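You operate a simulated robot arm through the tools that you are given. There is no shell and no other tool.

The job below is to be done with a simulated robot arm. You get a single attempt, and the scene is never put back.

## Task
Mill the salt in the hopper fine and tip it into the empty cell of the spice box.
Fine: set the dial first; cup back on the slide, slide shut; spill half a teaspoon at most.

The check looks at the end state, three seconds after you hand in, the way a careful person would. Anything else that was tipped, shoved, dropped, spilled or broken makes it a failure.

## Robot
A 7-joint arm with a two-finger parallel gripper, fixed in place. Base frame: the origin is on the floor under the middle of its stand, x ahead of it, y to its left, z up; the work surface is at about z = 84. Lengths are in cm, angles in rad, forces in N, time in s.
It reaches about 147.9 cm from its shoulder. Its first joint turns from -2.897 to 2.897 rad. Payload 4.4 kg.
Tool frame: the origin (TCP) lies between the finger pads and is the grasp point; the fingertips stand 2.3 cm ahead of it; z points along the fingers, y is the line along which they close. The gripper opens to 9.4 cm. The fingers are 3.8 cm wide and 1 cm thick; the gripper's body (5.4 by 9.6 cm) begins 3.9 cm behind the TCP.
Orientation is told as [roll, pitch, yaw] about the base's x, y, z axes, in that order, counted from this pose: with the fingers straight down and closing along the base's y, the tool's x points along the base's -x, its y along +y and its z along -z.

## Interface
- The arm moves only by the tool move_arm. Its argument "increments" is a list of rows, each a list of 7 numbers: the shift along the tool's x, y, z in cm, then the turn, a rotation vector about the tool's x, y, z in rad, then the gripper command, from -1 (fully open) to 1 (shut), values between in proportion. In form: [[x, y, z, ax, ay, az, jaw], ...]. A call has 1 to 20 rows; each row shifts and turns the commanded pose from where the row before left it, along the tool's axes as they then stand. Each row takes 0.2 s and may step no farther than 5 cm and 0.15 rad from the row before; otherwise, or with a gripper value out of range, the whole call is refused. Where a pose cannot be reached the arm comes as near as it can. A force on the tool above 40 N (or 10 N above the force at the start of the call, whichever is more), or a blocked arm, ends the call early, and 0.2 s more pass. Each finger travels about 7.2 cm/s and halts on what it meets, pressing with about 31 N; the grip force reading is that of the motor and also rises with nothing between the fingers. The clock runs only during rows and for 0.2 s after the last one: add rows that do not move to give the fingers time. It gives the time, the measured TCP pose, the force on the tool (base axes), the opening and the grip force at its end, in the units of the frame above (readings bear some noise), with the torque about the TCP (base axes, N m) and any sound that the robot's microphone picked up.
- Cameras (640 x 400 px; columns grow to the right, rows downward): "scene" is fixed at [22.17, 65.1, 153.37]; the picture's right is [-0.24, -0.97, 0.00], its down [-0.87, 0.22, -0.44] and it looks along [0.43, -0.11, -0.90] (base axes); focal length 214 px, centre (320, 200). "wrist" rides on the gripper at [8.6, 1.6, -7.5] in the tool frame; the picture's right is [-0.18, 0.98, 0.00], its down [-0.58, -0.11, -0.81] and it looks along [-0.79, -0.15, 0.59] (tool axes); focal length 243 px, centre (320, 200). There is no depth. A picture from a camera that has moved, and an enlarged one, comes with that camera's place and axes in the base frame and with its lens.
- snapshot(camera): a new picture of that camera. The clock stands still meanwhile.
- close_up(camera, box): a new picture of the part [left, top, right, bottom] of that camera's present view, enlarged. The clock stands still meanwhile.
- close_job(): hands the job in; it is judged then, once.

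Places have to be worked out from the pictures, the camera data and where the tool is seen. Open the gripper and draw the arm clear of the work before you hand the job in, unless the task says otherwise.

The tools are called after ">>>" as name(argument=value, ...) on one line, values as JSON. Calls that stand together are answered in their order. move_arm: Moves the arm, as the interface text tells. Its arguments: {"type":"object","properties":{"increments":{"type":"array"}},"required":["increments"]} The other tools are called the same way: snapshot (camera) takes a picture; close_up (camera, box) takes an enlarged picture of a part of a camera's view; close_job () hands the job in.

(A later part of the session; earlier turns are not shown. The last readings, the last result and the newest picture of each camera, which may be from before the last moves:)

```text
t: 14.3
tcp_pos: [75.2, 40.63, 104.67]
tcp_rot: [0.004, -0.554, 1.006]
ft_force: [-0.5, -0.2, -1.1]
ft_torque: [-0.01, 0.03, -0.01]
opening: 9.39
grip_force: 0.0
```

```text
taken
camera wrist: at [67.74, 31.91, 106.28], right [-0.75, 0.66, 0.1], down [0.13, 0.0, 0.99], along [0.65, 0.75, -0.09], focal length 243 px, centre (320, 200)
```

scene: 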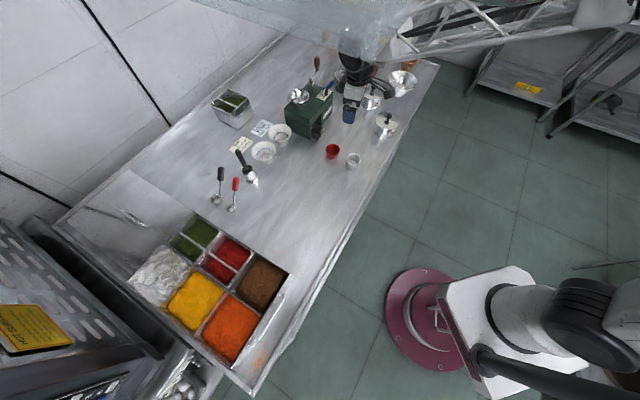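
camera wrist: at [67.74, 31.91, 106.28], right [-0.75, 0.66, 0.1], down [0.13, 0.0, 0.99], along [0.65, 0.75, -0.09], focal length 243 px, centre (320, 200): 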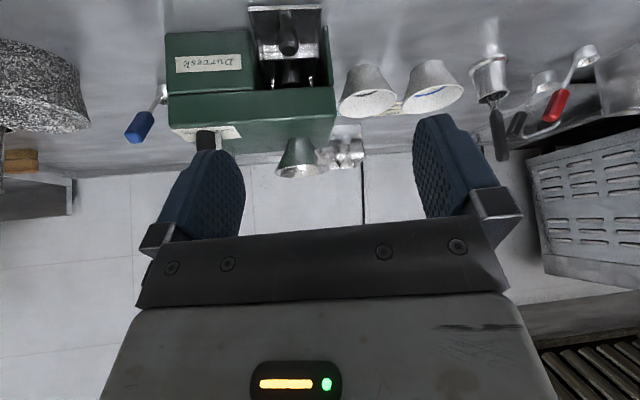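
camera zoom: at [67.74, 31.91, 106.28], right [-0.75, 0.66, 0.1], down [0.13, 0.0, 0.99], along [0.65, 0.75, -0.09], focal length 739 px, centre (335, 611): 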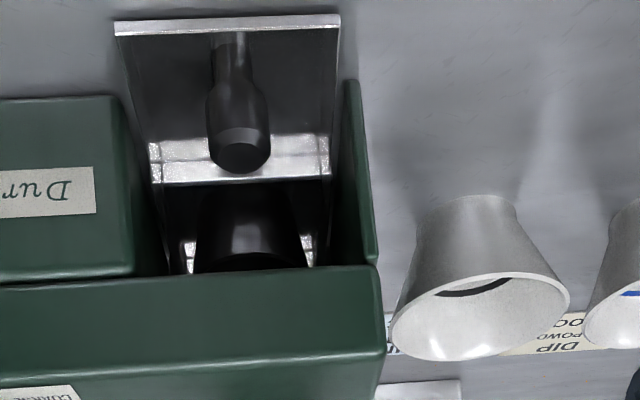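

There is a black cup sitting inside on the slide, behind the fence, so that is the mill's cup; the slide knob is near (84, 48.5), top z≈89. Now I rise and look down at the mill top to locate dial, crank and hopper precisely.

>>> move_arm(increments=[[0, 0, 0, 0, 0.14, 0, -1], [0, 0, 0, 0, 0.14, 0, -1], [0, 0, 0, 0, 0.14, 0, -1], [0, 0, 0, 0, 0.134, 0, -1], [0, 0, -4, 0, 0, 0, -1], [0, 0, -4, 0, 0, 0, -1], [0, 0, -4, 0, 0, 0, -1], [0, 0, -4, 0, 0, 0, -1], [-2.6, -1.7, 0, 0, 0, 0, -1], [-2.6, -1.7, 0, 0, 0, 0, -1], [-2.6, -1.7, 0, 0, 0, 0, -1], [0, 0, 0, 0, 0, 0, -1]])

>>> snapshot(camera="wrist")

>>> close_up(camera="wrist", box=[230, 20, 430, 200])

```text
t: 16.9
tcp_pos: [83.83, 44.48, 120.56]
tcp_rot: [0.005, 0.0, 1.007]
ft_force: [-0.2, -0.1, 0.3]
ft_torque: [0.02, -0.07, -0.03]
opening: 9.4
grip_force: 0.0
```

```text
taken
camera wrist: at [77.87, 37.92, 127.95], right [-0.73, 0.68, 0.0], down [0.4, 0.43, 0.81], along [0.55, 0.59, -0.59], focal length 243 px, centre (320, 200)
```

wrist: 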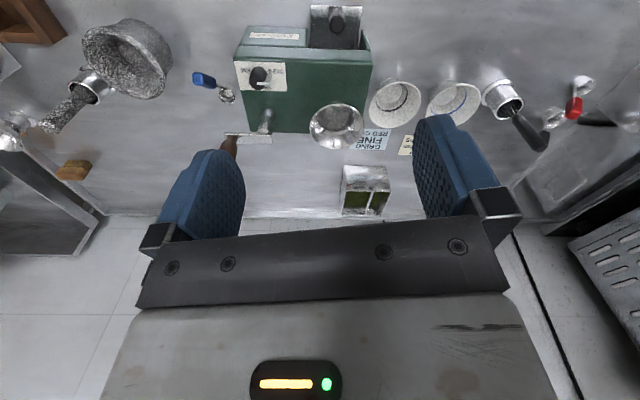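

```text
2.22 times, centred on (330, 110) of wrist
camera zoom: at [77.87, 37.92, 127.95], right [-0.73, 0.68, 0.0], down [0.4, 0.43, 0.81], along [0.55, 0.59, -0.59], focal length 539 px, centre (298, 400)
```

zoom: 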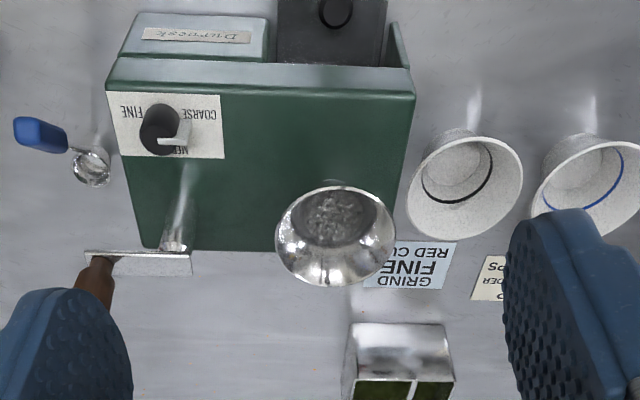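

The blue "lever" is just a separate scoop lying near the mill. I zoom on the dial, crank and slide plate for measurements.

>>> close_up(camera="wrist", box=[230, 55, 300, 100])

>>> close_up(camera="wrist", box=[210, 80, 300, 170])

>>> close_up(camera="wrist", box=[230, 0, 380, 90])

>>> close_up(camera="wrist", box=[300, 90, 375, 155])

>>> close_up(camera="scene", box=[300, 50, 330, 100])

```text
8.89 times, centred on (265, 78) of wrist
camera zoom: at [77.87, 37.92, 127.95], right [-0.73, 0.68, 0.0], down [0.4, 0.43, 0.81], along [0.55, 0.59, -0.59], focal length 2157 px, centre (809, 1289)
```

zoom: 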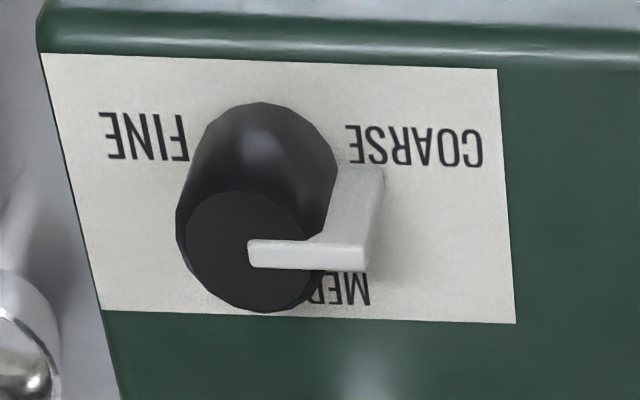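

```text
4.44 times, centred on (255, 125) of wrist
camera zoom: at [77.87, 37.92, 127.95], right [-0.73, 0.68, 0.0], down [0.4, 0.43, 0.81], along [0.55, 0.59, -0.59], focal length 1078 px, centre (609, 533)
```

zoom: 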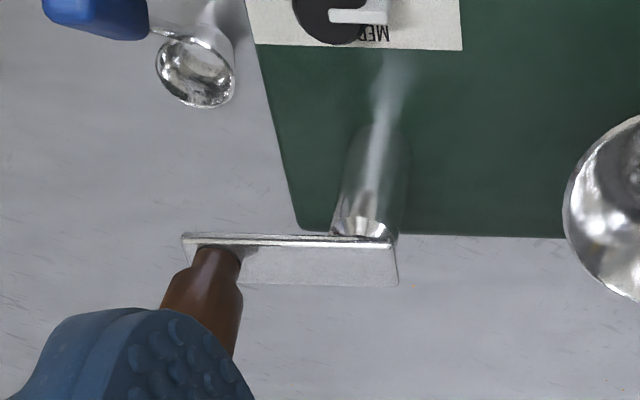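

```text
4.27 times, centred on (305, 45) of wrist
camera zoom: at [77.87, 37.92, 127.95], right [-0.73, 0.68, 0.0], down [0.4, 0.43, 0.81], along [0.55, 0.59, -0.59], focal length 1035 px, centre (384, 861)
```

zoom: 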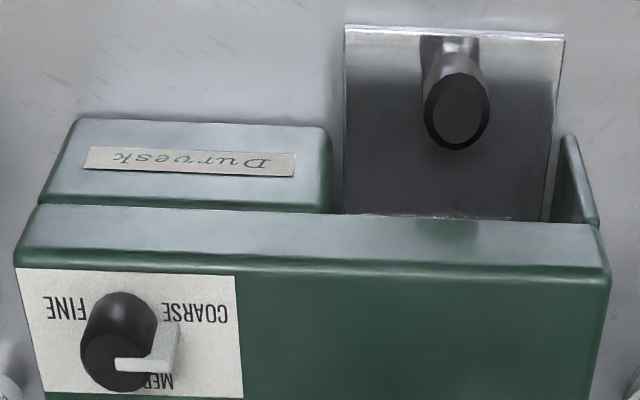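

```text
6.15 times, centred on (338, 122) of wrist
camera zoom: at [77.87, 37.92, 127.95], right [-0.73, 0.68, 0.0], down [0.4, 0.43, 0.81], along [0.55, 0.59, -0.59], focal length 1493 px, centre (212, 677)
```

zoom: 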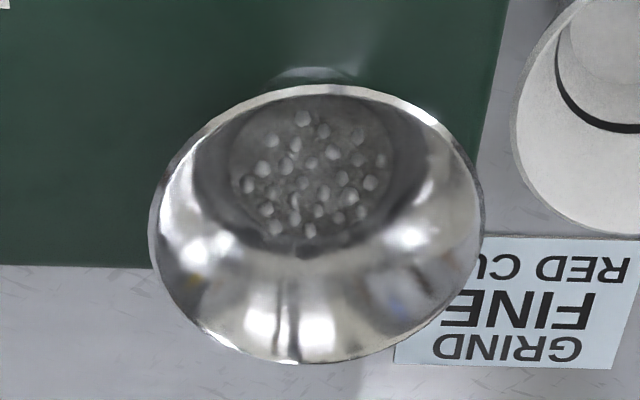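

```text
8.00 times, centred on (315, 75) of scene
camera zoom: at [22.17, 65.1, 153.37], right [-0.24, -0.97, 0.0], down [-0.87, 0.22, -0.44], along [0.43, -0.11, -0.9], focal length 1716 px, centre (360, 1200)
```

zoom: 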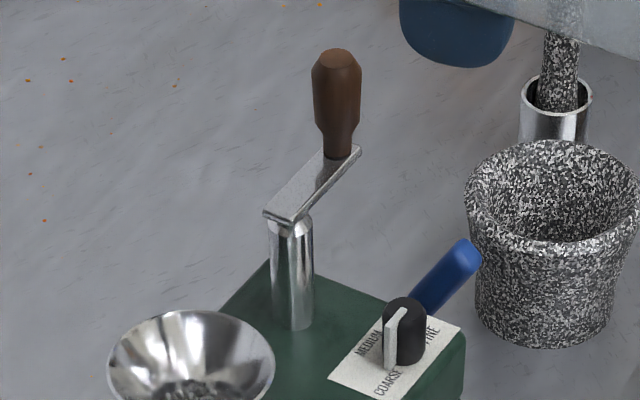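

Triangulated: dial knob at about (95.2, 44.5), base z≈94.7, top z≈97.3, ⌀≈2 cm, pointer at COARSE (toward hopper side); FINE is 180° away via MEDIUM, clockwise from above. Crank post ≈(99.1, 49.3), handle ≈(102.6, 45.9), z 100.8–105.2. I yaw to 2.356 (fingers straddling the pointer fin) and go above the knob.

>>> move_arm(increments=[[0, 0, 0, 0, 0, -0.135, -1], [0, 0, 0, 0, 0, -0.135, -1], [0, 0, 0, 0, 0, -0.135, -1], [0, 0, 0, 0, 0, -0.135, -1], [0, 0, 0, 0, 0, -0.135, -1], [0, 0, 0, 0, 0, -0.135, -1], [0, 0, 0, 0, 0, -0.135, -1], [0, 0, 0, 0, 0, -0.135, -1], [0, 0, 0, 0, 0, -0.135, -1], [0, 0, 0, 0, 0, -0.134, -1], [0, 0, 0, 0, 0, 0, -1], [2.015, -2.015, 2.1, 0, 0, 0, -1], [2.015, -2.015, 2.1, 0, 0, 0, -1], [2.015, -2.015, 2.1, 0, 0, 0, -1], [2.015, -2.015, 2.1, 0, 0, 0, -1], [0, 0, 0, 0, 0, 0, -1]])

>>> snapshot(camera="wrist")

>>> snapshot(camera="scene")

```text
t: 20.3
tcp_pos: [95.09, 44.28, 112.36]
tcp_rot: [0.0, -0.001, 2.354]
ft_force: [0.6, -0.4, 0.9]
ft_torque: [-0.02, 0.0, 0.01]
opening: 9.4
grip_force: 0.0
```

```text
taken
camera wrist: at [100.02, 37.07, 119.56], right [-0.83, -0.56, 0.0], down [-0.33, 0.49, 0.81], along [-0.46, 0.67, -0.59], focal length 243 px, centre (320, 200)
```

wrist: 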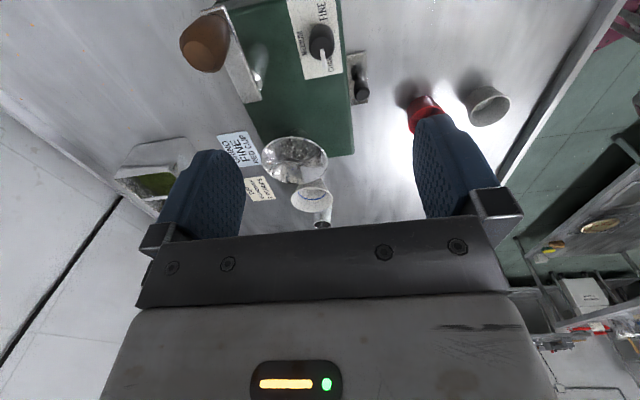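

```text
taken
```

scene: 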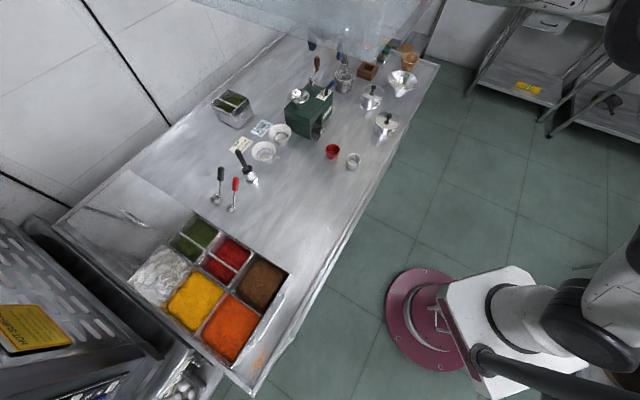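

>>> close_up(camera="wrist", box=[285, 0, 365, 90])

>>> close_up(camera="wrist", box=[170, 0, 370, 200])

```text
4.44 times, centred on (325, 45) of wrist
camera zoom: at [100.02, 37.07, 119.56], right [-0.83, -0.56, 0.0], down [-0.33, 0.49, 0.81], along [-0.46, 0.67, -0.59], focal length 1078 px, centre (298, 889)
```

zoom: 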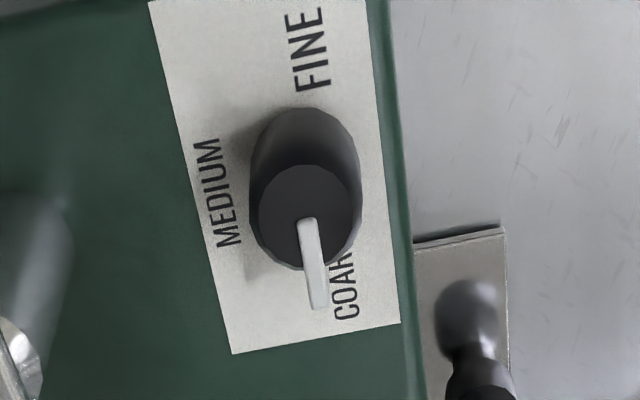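

```text
2.00 times, centred on (270, 100) of wrist
camera zoom: at [100.02, 37.07, 119.56], right [-0.83, -0.56, 0.0], down [-0.33, 0.49, 0.81], along [-0.46, 0.67, -0.59], focal length 485 px, centre (420, 400)
```

zoom: 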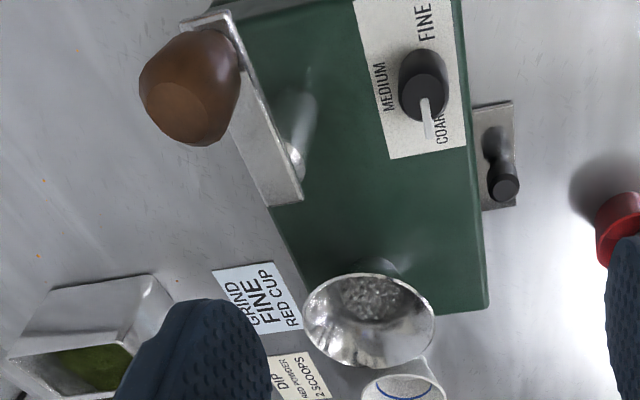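

View confirms the knob is within ~2 mm of straight under the TCP, pointer at COARSE with the fin lying between the finger planes. I half-close the jaws to ~4.7 cm and descend to TCP z≈98.5 first.

>>> move_arm(increments=[[-0.05, 0.08, 0, 0, 0, 0, 0], [0, 0, 0, 0, 0, 0, 0], [0, 0, 3.5, 0, 0, 0, 0], [0, 0, 3.5, 0, 0, 0, 0], [0, 0, 3.5, 0, 0, 0, 0], [0, 0, 3.3, 0, 0, 0, 0], [0, 0, 0, 0, 0, 0, 0]])

>>> snapshot(camera="wrist")

>>> close_up(camera="scene", box=[290, 50, 360, 120])

```text
t: 21.9
tcp_pos: [94.98, 44.52, 98.16]
tcp_rot: [-0.002, -0.001, 2.353]
ft_force: [0.8, 0.2, 0.2]
ft_torque: [-0.03, 0.02, -0.02]
opening: 4.67
grip_force: 0.1
```

```text
taken
camera wrist: at [100.02, 37.21, 105.5], right [-0.83, -0.56, 0.0], down [-0.33, 0.49, 0.81], along [-0.46, 0.67, -0.59], focal length 243 px, centre (320, 200)
```

wrist: 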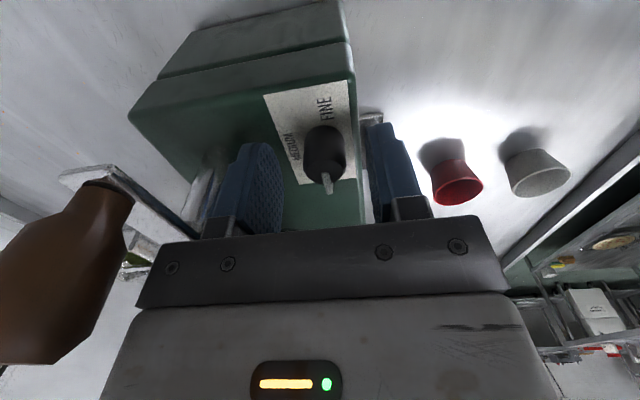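

```text
5.71 times, centred on (325, 85) of scene
camera zoom: at [22.17, 65.1, 153.37], right [-0.24, -0.97, 0.0], down [-0.87, 0.22, -0.44], along [0.43, -0.11, -0.9], focal length 1226 px, centre (291, 857)
```

zoom: 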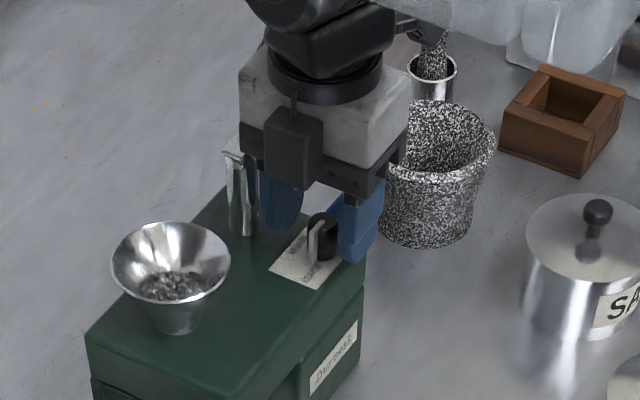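

>>> close_up(camera="scene", box=[312, 50, 348, 100])

>>> close_up(camera="wrist", box=[250, 80, 410, 240])

```text
8.00 times, centred on (330, 75) of scene
camera zoom: at [22.17, 65.1, 153.37], right [-0.24, -0.97, 0.0], down [-0.87, 0.22, -0.44], along [0.43, -0.11, -0.9], focal length 1716 px, centre (240, 1200)
```

zoom: 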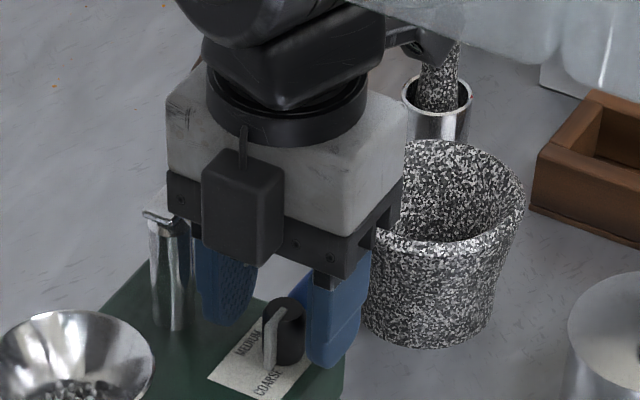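

```text
2.50 times, centred on (330, 160) of wrist
camera zoom: at [100.02, 37.21, 105.5], right [-0.83, -0.56, 0.0], down [-0.33, 0.49, 0.81], along [-0.46, 0.67, -0.59], focal length 606 px, centre (295, 300)
```

zoom: 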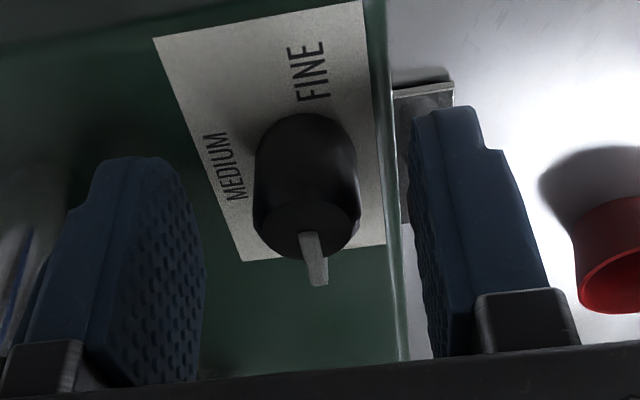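

Knob sits about 2–3 mm off-centre in the jaws; I correct, lower 0.5 cm, and close gently on the knob.

>>> move_arm(increments=[[-0.25, 0.2, 0.25, 0, 0, 0, 0], [0, 0, 0.25, 0, 0, 0, 0], [0, 0, 0, 0, 0, 0, 0.3], [0, 0, 0, 0, 0, 0, 0.6], [0, 0, 0, 0, 0, 0, 0.8], [0, 0, 0, 0, 0, 0, 1], [0, 0, 0, 0, 0, 0, 1]])

>>> close_up(camera="wrist", box=[250, 80, 410, 240])

```text
t: 23.5
tcp_pos: [94.81, 44.52, 97.87]
tcp_rot: [0.002, -0.002, 2.354]
ft_force: [-12.7, -8.6, 2.9]
ft_torque: [0.08, -0.07, -0.05]
opening: 2.17
grip_force: 45.1
```

```text
2.50 times, centred on (330, 160) of wrist
camera zoom: at [99.69, 37.22, 105.1], right [-0.83, -0.56, 0.0], down [-0.33, 0.49, 0.81], along [-0.46, 0.67, -0.59], focal length 606 px, centre (295, 300)
```

zoom: 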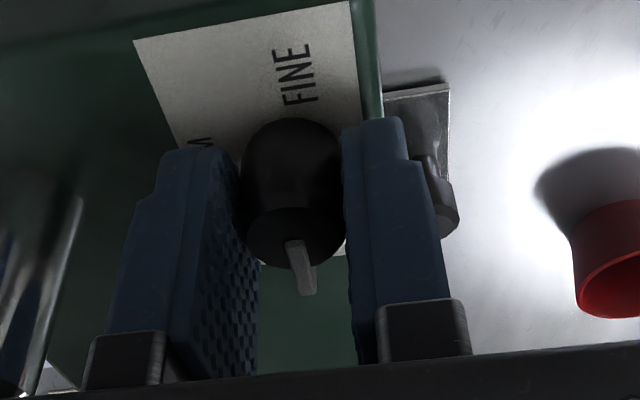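

Gripped at 2.17 cm with ~15 N sideways load toward −s; I relieve it by shifting a bit in +y and begin turning clockwise (positive az) a small amount to feel the knob.

>>> move_arm(increments=[[0, 0.12, 0, 0, 0, 0, 1], [0, 0, 0, 0, 0, 0, 1]])

>>> move_arm(increments=[[0, 0, 0, 0, 0, 0.1, 1], [0, 0, 0, 0, 0, 0.1, 1], [0, 0, 0, 0, 0, 0.1, 1], [0, 0, 0, 0, 0, 0, 1]])

>>> close_up(camera="wrist", box=[250, 80, 410, 240])

>>> close_up(camera="scene", box=[312, 60, 348, 110])

```text
t: 24.1
tcp_pos: [94.7, 44.55, 97.81]
tcp_rot: [0.0, -0.003, 2.356]
ft_force: [27.8, 12.9, -10.2]
ft_torque: [0.18, -0.06, 0.02]
opening: 2.15
grip_force: 44.3
```

```text
t: 24.5
tcp_pos: [94.76, 44.65, 97.77]
tcp_rot: [-0.001, -0.002, 2.28]
ft_force: [10.6, 4.2, -5.4]
ft_torque: [-0.16, 0.05, 0.0]
opening: 2.17
grip_force: 45.0
stopped in row 1: the force on the tool passed its limit at 43 N (the readings are from after the stop); the commanded pose is now the measured one
```

```text
2.50 times, centred on (330, 160) of wrist
camera zoom: at [99.13, 36.87, 105.1], right [-0.87, -0.5, 0.0], down [-0.3, 0.51, 0.81], along [-0.4, 0.7, -0.59], focal length 606 px, centre (295, 300)
```

zoom: 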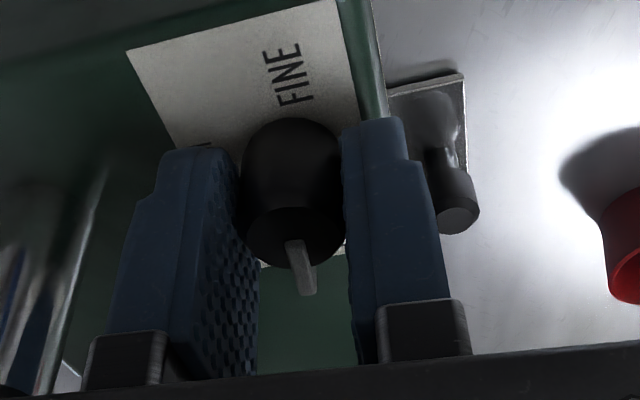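

```text
8.00 times, centred on (330, 85) of scene
camera zoom: at [22.17, 65.1, 153.37], right [-0.24, -0.97, 0.0], down [-0.87, 0.22, -0.44], along [0.43, -0.11, -0.9], focal length 1716 px, centre (240, 1120)
```

zoom: 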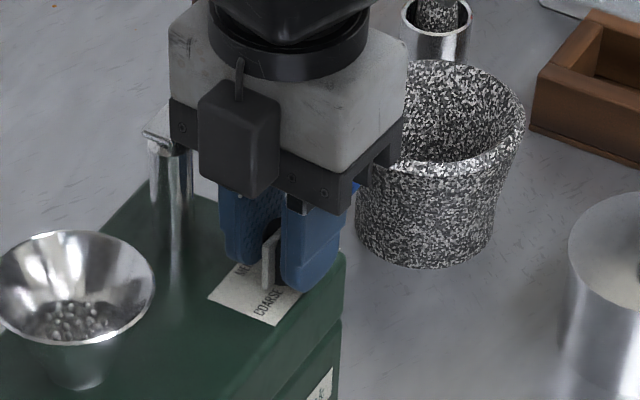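

The arm is very stiff (≈375 N/cm), so alignment needs sub-millimetre care. The knob and fin turn with the gripper. I correct ~0.3 mm toward +s (tool −y) and rotate in small steps to learn the axis offset.

>>> move_arm(increments=[[0, -0.03, 0, 0, 0, 0, 1], [0, 0, 0, 0, 0, 0.05, 1], [0, 0, 0, 0, 0, 0.05, 1], [0, 0, 0, 0, 0, 0, 1]])

```text
t: 25.5
tcp_pos: [94.87, 44.54, 97.77]
tcp_rot: [0.0, -0.001, 2.18]
ft_force: [18.5, 14.1, -14.4]
ft_torque: [-0.17, -0.12, 0.03]
opening: 2.19
grip_force: 44.5
```

>>> move_arm(increments=[[0, -0.04, 0.03, 0, 0, 0, 1], [0, 0, 0, 0, 0, 0, 1]])

```text
t: 26.1
tcp_pos: [94.82, 44.65, 97.74]
tcp_rot: [0.0, -0.002, 2.179]
ft_force: [7.4, 12.2, -8.1]
ft_torque: [0.13, 0.32, 0.02]
opening: 2.17
grip_force: 44.8
```

>>> move_arm(increments=[[0, -0.05, 0.02, 0, 0, 0, 1], [0, 0, 0, 0, 0, 0.05, 1], [0, 0, 0, 0, 0, 0.05, 1], [0, 0, 0, 0, 0, 0, 1]])

```text
t: 27.1
tcp_pos: [94.8, 44.64, 97.76]
tcp_rot: [0.002, -0.002, 2.081]
ft_force: [1.4, 6.7, -4.8]
ft_torque: [0.08, 0.41, 0.02]
opening: 2.15
grip_force: 44.5
```

Forces are small now (≈7 N) after 0.27 rad. I continue with a larger rotation of 0.3 rad.

>>> move_arm(increments=[[-0.01, -0.01, 0.01, 0, 0, 0.06, 1], [0, 0, 0, 0, 0, 0.06, 1], [0, 0, 0, 0, 0, 0.06, 1], [0, 0, 0, 0, 0, 0.06, 1], [0, 0, 0, 0, 0, 0.06, 1], [0, 0, 0, 0, 0, 0, 1]])

>>> close_up(camera="wrist", box=[250, 80, 410, 240])

```text
t: 28.5
tcp_pos: [94.82, 44.51, 97.8]
tcp_rot: [0.0, -0.001, 1.782]
ft_force: [-11.9, -8.5, 3.9]
ft_torque: [-0.14, -0.11, -0.04]
opening: 2.15
grip_force: 44.8
```

```text
2.50 times, centred on (330, 160) of wrist
camera zoom: at [95.01, 35.73, 105.11], right [-1.0, -0.02, 0.0], down [-0.01, 0.59, 0.81], along [-0.02, 0.81, -0.59], focal length 606 px, centre (295, 300)
```

zoom: 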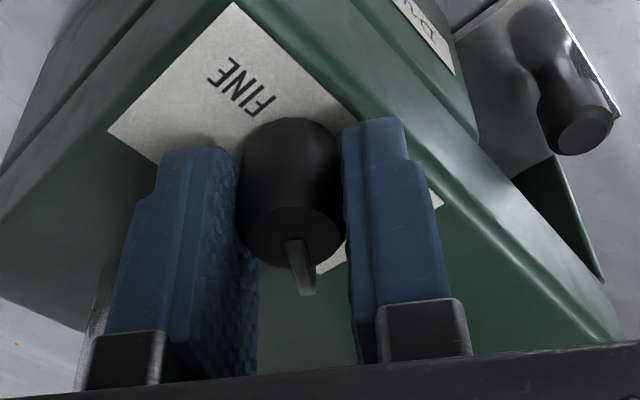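

The knob turns cleanly with the fingers (0.57 rad so far). I relieve the ~13 N side load and continue.

>>> move_arm(increments=[[0.01, 0.04, -0.01, 0, 0, 0.06, 1], [0, 0, 0, 0, 0, 0.06, 1], [0, 0, 0, 0, 0, 0.06, 1], [0, 0, 0, 0, 0, 0.06, 1], [0, 0, 0, 0, 0, 0.06, 1], [0, 0, 0, 0, 0, 0, 1]])

```text
t: 29.9
tcp_pos: [94.94, 44.62, 97.72]
tcp_rot: [-0.001, -0.002, 1.479]
ft_force: [28.8, 4.7, -8.6]
ft_torque: [0.43, -1.0, 0.03]
opening: 2.15
grip_force: 45.0
```

>>> move_arm(increments=[[-0.02, -0.09, 0.02, 0, 0, 0, 1], [0, 0, 0, 0, 0, 0.06, 1], [0, 0, 0, 0, 0, 0.06, 1], [0, 0, 0, 0, 0, 0.06, 1], [0, 0, 0, 0, 0, 0, 1]])

```text
t: 31.1
tcp_pos: [94.96, 44.58, 97.82]
tcp_rot: [0.002, -0.002, 1.3]
ft_force: [17.5, -5.7, -0.6]
ft_torque: [-0.68, -0.63, 0.04]
opening: 2.17
grip_force: 44.4
```

>>> move_arm(increments=[[0, -0.06, 0, 0, 0, 0, 1], [0, 0, 0, 0, 0, 0.06, 1], [0, 0, 0, 0, 0, 0.06, 1], [0, 0, 0, 0, 0, 0.06, 1], [0, 0, 0, 0, 0, 0.06, 1], [0, 0, 0, 0, 0, 0, 1]])

>>> close_up(camera="wrist", box=[250, 80, 410, 240])

```text
t: 32.5
tcp_pos: [95.02, 44.67, 97.82]
tcp_rot: [0.001, -0.003, 1.06]
ft_force: [21.8, -14.6, 3.4]
ft_torque: [-1.06, -0.39, 0.01]
opening: 2.16
grip_force: 45.3
```

```text
2.50 times, centred on (330, 160) of wrist
camera zoom: at [89.26, 37.76, 105.11], right [-0.77, 0.64, 0.0], down [0.38, 0.45, 0.81], along [0.52, 0.62, -0.59], focal length 606 px, centre (295, 300)
```

zoom: 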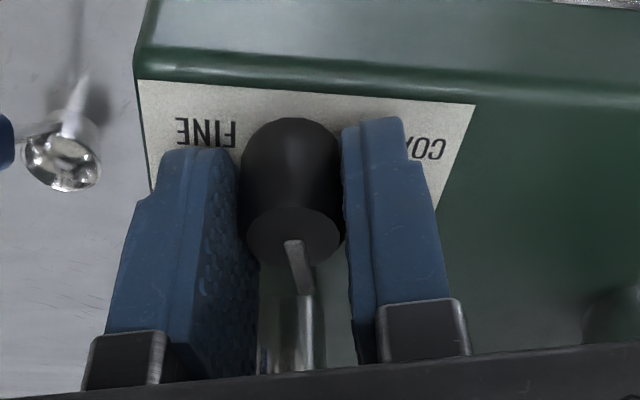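

Each rotation adds about −0.02 cm/row of needed y-shift, so I build that into the rows and continue.

>>> move_arm(increments=[[0, -0.09, 0, 0, 0, 0, 1], [0, -0.02, 0, 0, 0, 0.06, 1], [0, -0.02, 0, 0, 0, 0.06, 1], [0, -0.02, 0, 0, 0, 0.06, 1], [0, -0.02, 0, 0, 0, 0.06, 1], [0, -0.02, 0, 0, 0, 0.06, 1], [0, 0, 0, 0, 0, 0, 1]])

```text
t: 34.1
tcp_pos: [95.13, 44.54, 97.7]
tcp_rot: [0.001, -0.001, 0.761]
ft_force: [-35.8, 4.5, 17.0]
ft_torque: [-0.47, 0.84, -0.04]
opening: 2.17
grip_force: 44.9
```

>>> move_arm(increments=[[0.05, 0.07, -0.04, 0, 0, 0, 1], [0, 0, 0, 0, 0, 0, 1]])

```text
t: 34.7
tcp_pos: [95.02, 44.65, 97.74]
tcp_rot: [0.0, 0.0, 0.761]
ft_force: [-8.2, 34.2, 5.0]
ft_torque: [0.52, -0.46, -0.08]
opening: 2.16
grip_force: 45.2
```

>>> move_arm(increments=[[0, 0, 0, 0, 0, 0, 1], [0, 0, 0, 0, 0, 0, 1]])

```text
t: 35.3
tcp_pos: [95.02, 44.58, 97.85]
tcp_rot: [0.001, -0.001, 0.761]
ft_force: [-4.0, 7.6, 0.2]
ft_torque: [-0.25, -0.1, 0.0]
opening: 2.16
grip_force: 45.0
stopped in row 2: the force on the tool passed its limit at 46 N (the readings are from after the stop); the commanded pose is now the measured one
```

The force reading oscillates; after the stop the load is back to ~8 N. Total turned 1.59 rad (about MEDIUM). I continue clockwise.

>>> move_arm(increments=[[0, -0.01, 0, 0, 0, 0.05, 1], [0, -0.01, 0, 0, 0, 0.05, 1], [0, -0.01, 0, 0, 0, 0.05, 1], [0, -0.01, 0, 0, 0, 0.05, 1], [0, -0.01, 0, 0, 0, 0.05, 1], [0, 0, 0, 0, 0, 0, 1]])

>>> close_up(camera="wrist", box=[250, 80, 410, 240])

>>> close_up(camera="scene", box=[290, 50, 360, 120])

```text
t: 36.7
tcp_pos: [95.11, 44.62, 97.82]
tcp_rot: [0.001, -0.002, 0.512]
ft_force: [-3.8, 20.6, -1.4]
ft_torque: [-0.23, 0.12, -0.06]
opening: 2.18
grip_force: 45.4
```

```text
2.50 times, centred on (330, 160) of wrist
camera zoom: at [86.69, 41.65, 105.1], right [-0.32, 0.95, 0.0], down [0.56, 0.19, 0.81], along [0.76, 0.26, -0.59], focal length 606 px, centre (295, 300)
```

zoom: 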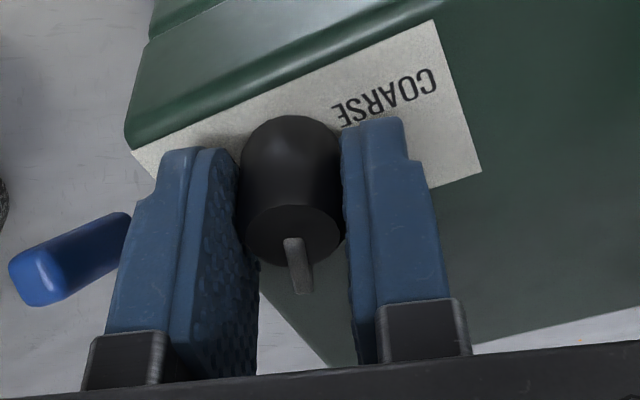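

```text
5.71 times, centred on (325, 85) of scene
camera zoom: at [22.17, 65.1, 153.37], right [-0.24, -0.97, 0.0], down [-0.87, 0.22, -0.44], along [0.43, -0.11, -0.9], focal length 1226 px, centre (291, 857)
```

zoom: 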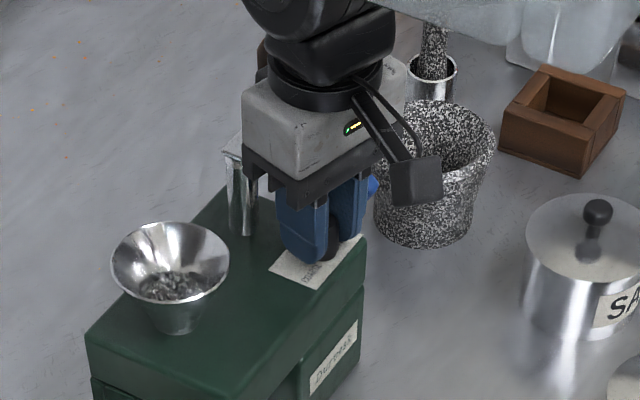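

>>> move_arm(increments=[[0, 0.05, 0, 0, 0, 0.05, 1], [0, 0, 0, 0, 0, 0.05, 1], [0, 0, 0, 0, 0, 0.05, 1], [0, 0, 0, 0, 0, 0.05, 1], [0, 0, 0, 0, 0, 0.05, 1], [0, 0, 0, 0, 0, 0, 1]])

```text
t: 38.1
tcp_pos: [95.11, 44.56, 97.73]
tcp_rot: [0.005, 0.0, 0.261]
ft_force: [-6.9, -7.1, -0.2]
ft_torque: [-0.73, 0.84, 0.0]
opening: 2.16
grip_force: 45.0
```

>>> move_arm(increments=[[0, -0.01, 0, 0, 0, 0.05, 1], [0, 0, 0, 0, 0, 0.05, 1], [0, 0, 0, 0, 0, 0.05, 1], [0, 0, 0, 0, 0, 0.05, 1], [0, 0, 0, 0, 0, 0.05, 1], [0, 0, 0, 0, 0, 0, 1]])

>>> close_up(camera="wrist", box=[250, 80, 410, 240])

```text
t: 39.5
tcp_pos: [95.08, 44.44, 97.73]
tcp_rot: [0.003, 0.001, 0.011]
ft_force: [19.1, -21.9, -5.8]
ft_torque: [-0.47, -1.11, 0.04]
opening: 2.17
grip_force: 45.3
```

```text
2.50 times, centred on (330, 160) of wrist
camera zoom: at [86.3, 45.88, 105.12], right [0.17, 0.98, 0.0], down [0.58, -0.1, 0.81], along [0.79, -0.14, -0.59], focal length 606 px, centre (295, 300)
```

zoom: 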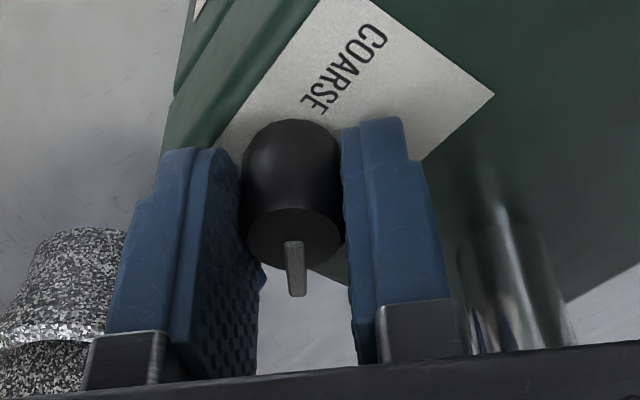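

>>> move_arm(increments=[[-0.04, -0.06, 0, 0, 0, 0.05, 1], [0, 0, 0, 0, 0, 0.05, 1], [0, 0, 0, 0, 0, 0.05, 1], [0, 0, 0, 0, 0, 0.05, 1], [0, 0, 0, 0, 0, 0, 1]])

```text
t: 40.7
tcp_pos: [94.94, 44.38, 97.8]
tcp_rot: [0.004, 0.0, -0.189]
ft_force: [-18.4, -35.8, 4.7]
ft_torque: [-0.55, 1.55, 0.1]
opening: 2.17
grip_force: 44.9
```

>>> move_arm(increments=[[0.02, -0.1, 0, 0, 0, 0, 1], [0, 0, 0, 0, 0, 0, 1]])

```text
t: 41.3
tcp_pos: [95.0, 44.52, 97.78]
tcp_rot: [0.004, -0.001, -0.186]
ft_force: [-4.4, -14.4, -0.1]
ft_torque: [-0.46, 0.49, -0.03]
opening: 2.15
grip_force: 44.8
```

>>> move_arm(increments=[[0, -0.04, 0, 0, 0, 0.05, 1], [0, -0.01, 0, 0, 0, 0.05, 1], [0, -0.01, 0, 0, 0, 0.05, 1], [0, -0.01, 0, 0, 0, 0.05, 1], [0, 0, 0, 0, 0, 0, 1]])

>>> close_up(camera="wrist", box=[250, 80, 410, 240])

```text
t: 42.5
tcp_pos: [94.98, 44.48, 97.78]
tcp_rot: [0.005, 0.001, -0.387]
ft_force: [-11.8, 7.7, -1.8]
ft_torque: [-0.38, -0.23, 0.01]
opening: 2.17
grip_force: 45.0
```

```text
2.50 times, centred on (330, 160) of wrist
camera zoom: at [87.56, 49.06, 105.14], right [0.54, 0.84, 0.0], down [0.5, -0.32, 0.81], along [0.68, -0.44, -0.59], focal length 606 px, centre (295, 300)
```

zoom: 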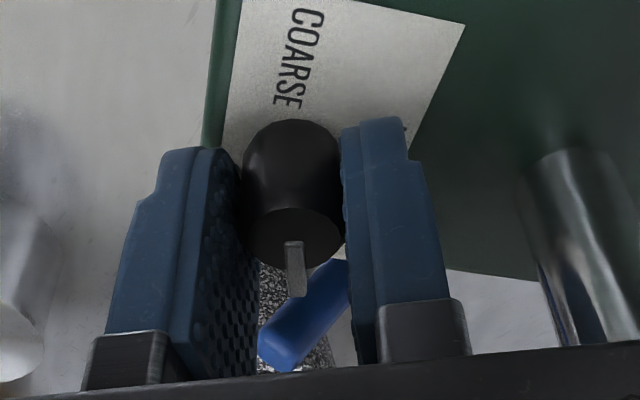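

>>> move_arm(increments=[[0.02, -0.01, 0, 0, 0, 0.05, 1], [0, -0.01, 0, 0, 0, 0.05, 1], [0, -0.01, 0, 0, 0, 0.05, 1], [0, -0.01, 0, 0, 0, 0.05, 1], [0, 0, 0, 0, 0, 0, 1]])

```text
t: 43.7
tcp_pos: [94.97, 44.3, 97.71]
tcp_rot: [0.004, 0.001, -0.587]
ft_force: [8.5, 26.4, -6.4]
ft_torque: [-0.01, -0.24, -0.04]
opening: 2.16
grip_force: 44.6
```

>>> move_arm(increments=[[0.01, 0.06, 0, 0, 0, 0.05, 1], [0, 0, 0, 0, 0, 0.05, 1], [0, 0, 0, 0, 0, 0.05, 1], [0, 0, 0, 0, 0, 0.05, 1], [0, 0, 0, 0, 0, 0, 1]])

>>> close_up(camera="wrist", box=[250, 80, 410, 240])

```text
t: 44.9
tcp_pos: [95.02, 44.34, 97.78]
tcp_rot: [0.001, 0.002, -0.789]
ft_force: [2.8, -11.8, 4.5]
ft_torque: [-0.83, -0.01, 0.32]
opening: 2.14
grip_force: 45.1
```

```text
2.50 times, centred on (330, 160) of wrist
camera zoom: at [90.07, 51.44, 105.14], right [0.83, 0.56, 0.0], down [0.33, -0.49, 0.81], along [0.45, -0.67, -0.59], focal length 606 px, centre (295, 300)
```

zoom: 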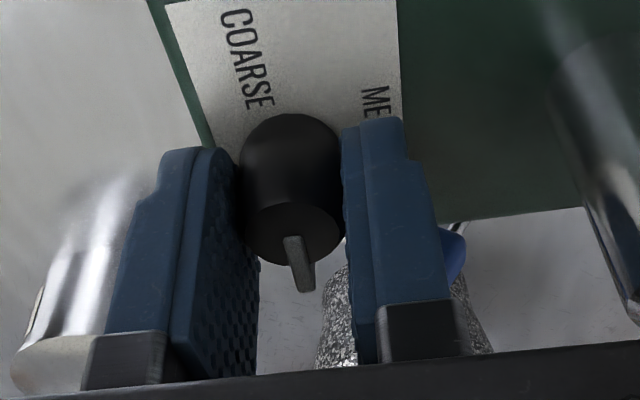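

A +0.32 N·m torque has appeared about the vertical, so the knob has met its end stop at FINE. I open to half and lift straight up, then check the pointer.

>>> move_arm(increments=[[0, 0, 0, 0, 0, 0, 0.4], [0, 0, 0, 0, 0, 0, 0], [0, 0, 0, 0, 0, 0, 0], [0, 0, -1, 0, 0, 0, 0], [0, 0, -3, 0, 0, 0, 0], [0, 0, -4, 0, 0, 0, 0], [0, 0, -4, 0, 0, 0, 0], [0, 0, -4, 0, 0, 0, 0], [0, 0, 0, 0, 0, 0, 0]])

>>> snapshot(camera="wrist")

>>> close_up(camera="wrist", box=[285, 0, 365, 90])

>>> close_up(camera="scene", box=[290, 60, 345, 115])

```text
t: 46.9
tcp_pos: [95.07, 44.42, 113.84]
tcp_rot: [0.002, 0.002, -0.787]
ft_force: [0.3, -0.6, 0.9]
ft_torque: [0.01, 0.0, 0.01]
opening: 4.68
grip_force: 0.0
```

```text
taken
camera wrist: at [90.09, 51.52, 121.18], right [0.83, 0.56, 0.0], down [0.33, -0.49, 0.8], along [0.45, -0.66, -0.59], focal length 243 px, centre (320, 200)
```

wrist: 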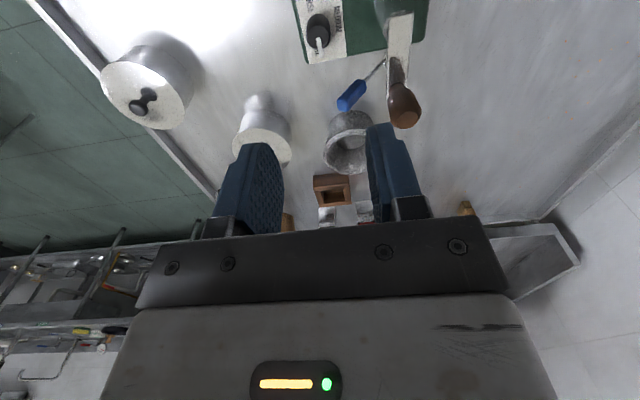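

```text
4.44 times, centred on (325, 45) of wrist
camera zoom: at [90.09, 51.52, 121.18], right [0.83, 0.56, 0.0], down [0.33, -0.49, 0.8], along [0.45, -0.66, -0.59], focal length 1078 px, centre (298, 889)
```

zoom: 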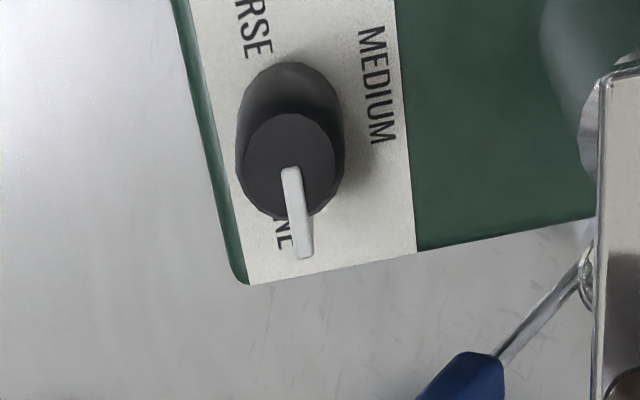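

```text
7.27 times, centred on (318, 88) of scene
camera zoom: at [22.17, 65.1, 153.37], right [-0.24, -0.97, 0.0], down [-0.87, 0.22, -0.44], along [0.43, -0.11, -0.9], focal length 1560 px, centre (338, 1018)
```

zoom: 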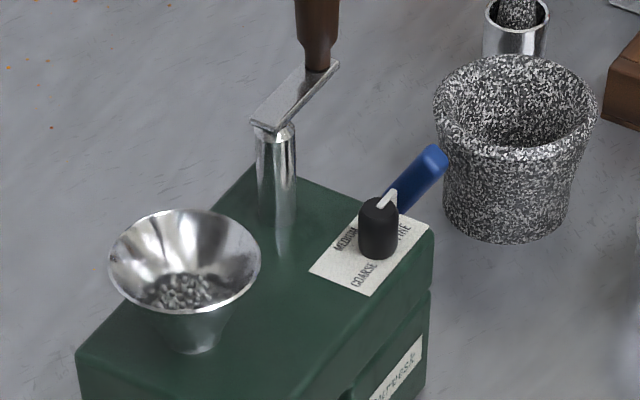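

Dial now points to FINE. Next I measure the crank handle precisely from this view.

>>> close_up(camera="wrist", box=[360, 0, 440, 140])

>>> close_up(camera="scene", box=[300, 50, 330, 90])

```text
2.86 times, centred on (400, 70) of wrist
camera zoom: at [90.09, 51.52, 121.18], right [0.83, 0.56, 0.0], down [0.33, -0.49, 0.8], along [0.45, -0.66, -0.59], focal length 693 px, centre (91, 571)
```

zoom: 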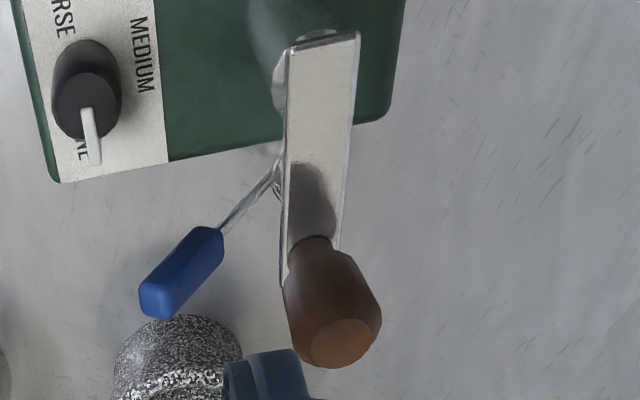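

```text
10.00 times, centred on (315, 70) of scene
camera zoom: at [22.17, 65.1, 153.37], right [-0.24, -0.97, 0.0], down [-0.87, 0.22, -0.44], along [0.43, -0.11, -0.9], focal length 2145 px, centre (370, 1500)
```

zoom: 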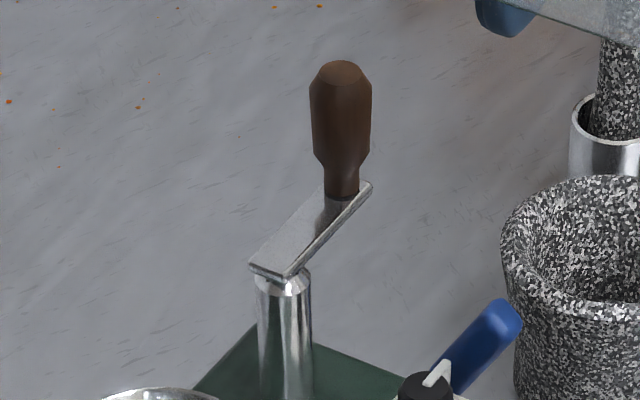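

Triangulated: handle axis ≈(101.5, 46.2), z 100.8–106.3; post ≈(98.5, 49.0); crank radius ≈4.2–4.5 cm. Before cranking I want to make sure the slide is really shut, so I turn the wrist to yaw 0.785 and go to the front of the slide knob, jaws closing.

>>> move_arm(increments=[[0, 0, 0, 0, 0, -0.143, 0], [0, 0, 0, 0, 0, -0.143, 0], [0, 0, 0, 0, 0, -0.143, 0], [0, 0, 0, 0, 0, -0.143, 0], [0, 0, 0, 0, 0, -0.143, 0], [0, 0, 0, 0, 0, -0.143, 0], [0, 0, 0, 0, 0, -0.143, 0], [0, 0, 0, 0, 0, -0.143, 0], [0, 0, 0, 0, 0, -0.143, 0], [0, 0, 0, 0, 0, -0.143, 0], [0, 0, 0, 0, 0, -0.142, 0], [1.91, 2.64, 0, 0, 0, 0, 0], [1.91, 2.64, 0, 0, 0, 0, 0], [1.91, 2.64, 0, 0, 0, 0, 0], [1.91, 2.64, 0, 0, 0, 0, 0], [0, 0, 0, 0, 0, 0, 0]])

>>> snapshot(camera="wrist")

>>> close_up(camera="wrist", box=[240, 0, 400, 100])

```text
t: 50.3
tcp_pos: [82.14, 46.33, 113.86]
tcp_rot: [0.003, -0.002, 0.787]
ft_force: [0.6, 0.2, 0.3]
ft_torque: [-0.03, 0.01, 0.01]
opening: 4.7
grip_force: 0.1
```

```text
taken
camera wrist: at [74.88, 41.38, 121.15], right [-0.56, 0.83, 0.0], down [0.49, 0.33, 0.81], along [0.67, 0.46, -0.59], focal length 243 px, centre (320, 200)
```

wrist: 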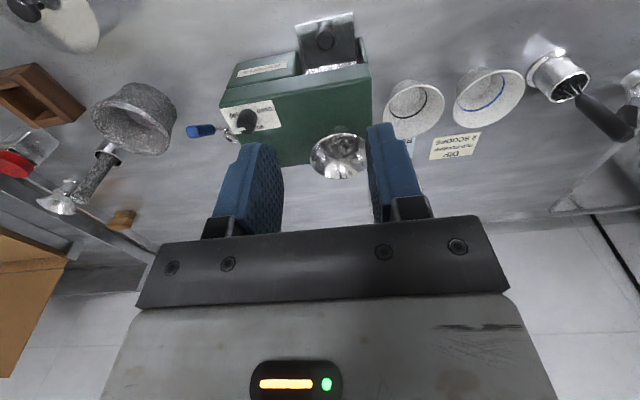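

```text
4.00 times, centred on (320, 50) of wrist
camera zoom: at [74.88, 41.38, 121.15], right [-0.56, 0.83, 0.0], down [0.49, 0.33, 0.81], along [0.67, 0.46, -0.59], focal length 970 px, centre (320, 800)
```

zoom: 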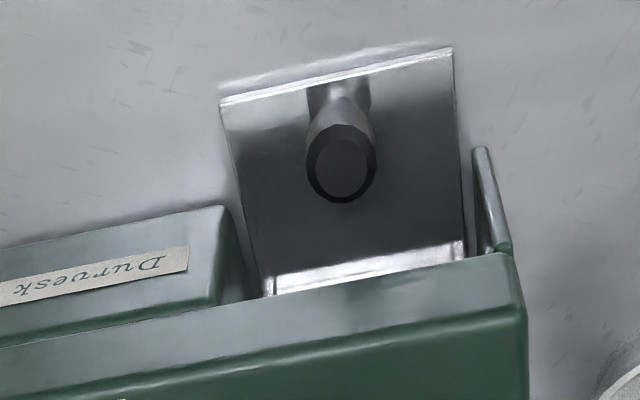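

The slide's front edge (s≈93.3) is nearly flush with the housing walls (s≈93.6), so the slide is shut with the cup inside. Now I go above the crank to measure its centre and handle.

>>> move_arm(increments=[[0, 0, -2, 0, 0, 0, 1], [-3.3, -2.5, -1, 0, 0, 0, 1], [-3.3, -2.5, -1, 0, 0, 0, 1], [-3.3, -2.5, -1, 0, 0, 0, 1], [-3.2, -2.4, -1, 0, 0, 0, 1], [0, 0, 0, 0, 0, 0, 1]])

>>> snapshot(camera="wrist")

>>> close_up(camera="wrist", box=[250, 0, 370, 100])

```text
t: 51.7
tcp_pos: [98.38, 48.55, 119.76]
tcp_rot: [0.004, -0.002, 0.786]
ft_force: [0.2, 1.2, -0.4]
ft_torque: [-0.01, 0.03, 0.03]
opening: 0.0
grip_force: 30.7
```

```text
taken
camera wrist: at [91.08, 43.4, 127.08], right [-0.56, 0.83, 0.0], down [0.49, 0.33, 0.81], along [0.67, 0.46, -0.59], focal length 243 px, centre (320, 200)
```

wrist: 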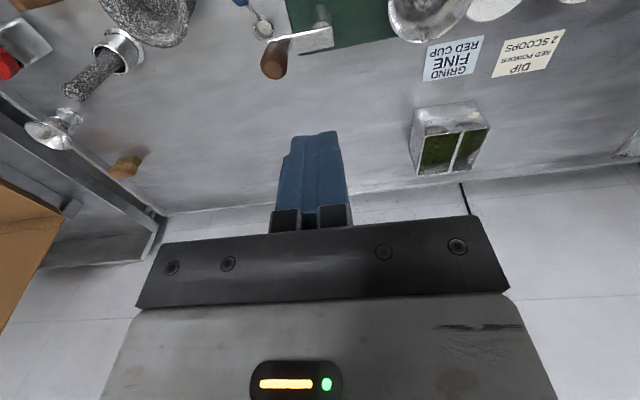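

```text
4.00 times, centred on (310, 50) of wrist
camera zoom: at [91.08, 43.4, 127.08], right [-0.56, 0.83, 0.0], down [0.49, 0.33, 0.81], along [0.67, 0.46, -0.59], focal length 970 px, centre (360, 800)
```

zoom: 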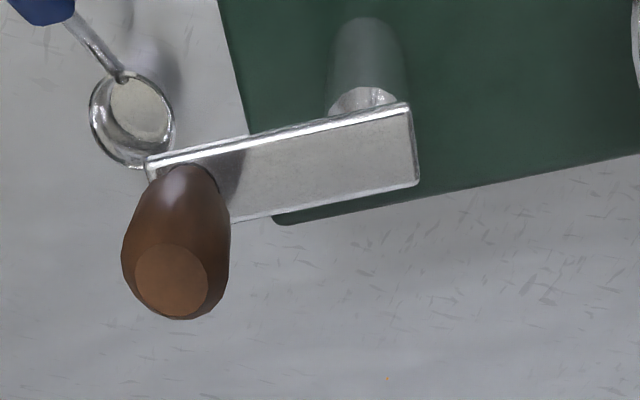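

Crank centre ≈(98.75, 49.18), radius ≈4.5, bar top z≈100.8. I'll use the closed fingers as a pusher behind the handle, above the bar, moving clockwise. First descend behind the handle at (103.1, 50.3), z 103.8.

>>> move_arm(increments=[[-2.3, -1.03, 0, 0, 0, 0, 1], [-2.3, -1.04, 0, 0, 0, 0, 1], [0, 0, 4, 0, 0, 0, 1], [0, 0, 4, 0, 0, 0, 1], [0, 0, 4, 0, 0, 0, 1], [0, 0, 3.95, 0, 0, 0, 1], [0, 0, 0, 0, 0, 0, 1]])

>>> close_up(camera="scene", box=[285, 50, 355, 115])

>>> snapshot(camera="wrist")

```text
t: 53.3
tcp_pos: [103.19, 50.34, 103.65]
tcp_rot: [0.002, -0.002, 0.786]
ft_force: [0.2, 0.3, -0.3]
ft_torque: [-0.02, 0.02, -0.04]
opening: 0.0
grip_force: 30.8
```

```text
6.15 times, centred on (320, 82) of scene
camera zoom: at [22.17, 65.1, 153.37], right [-0.24, -0.97, 0.0], down [-0.87, 0.22, -0.44], along [0.43, -0.11, -0.9], focal length 1320 px, centre (320, 923)
```

zoom: 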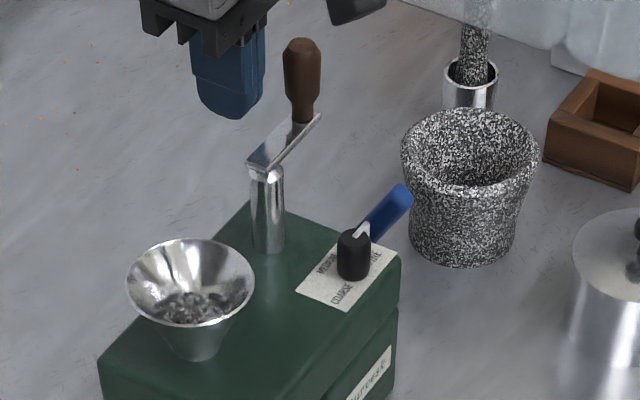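

```text
taken
camera wrist: at [95.87, 45.3, 111.07], right [-0.56, 0.83, 0.0], down [0.49, 0.33, 0.81], along [0.67, 0.46, -0.59], focal length 243 px, centre (320, 200)
```

wrist: 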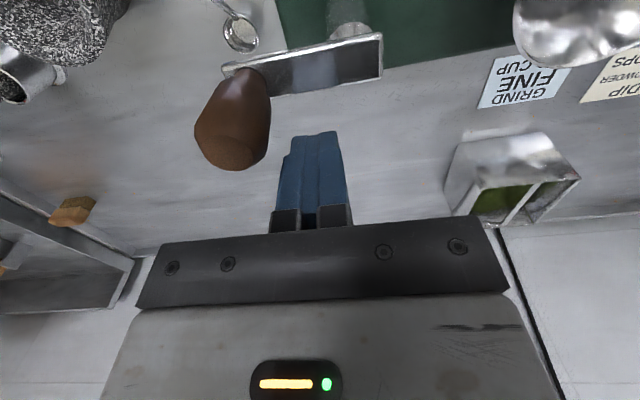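

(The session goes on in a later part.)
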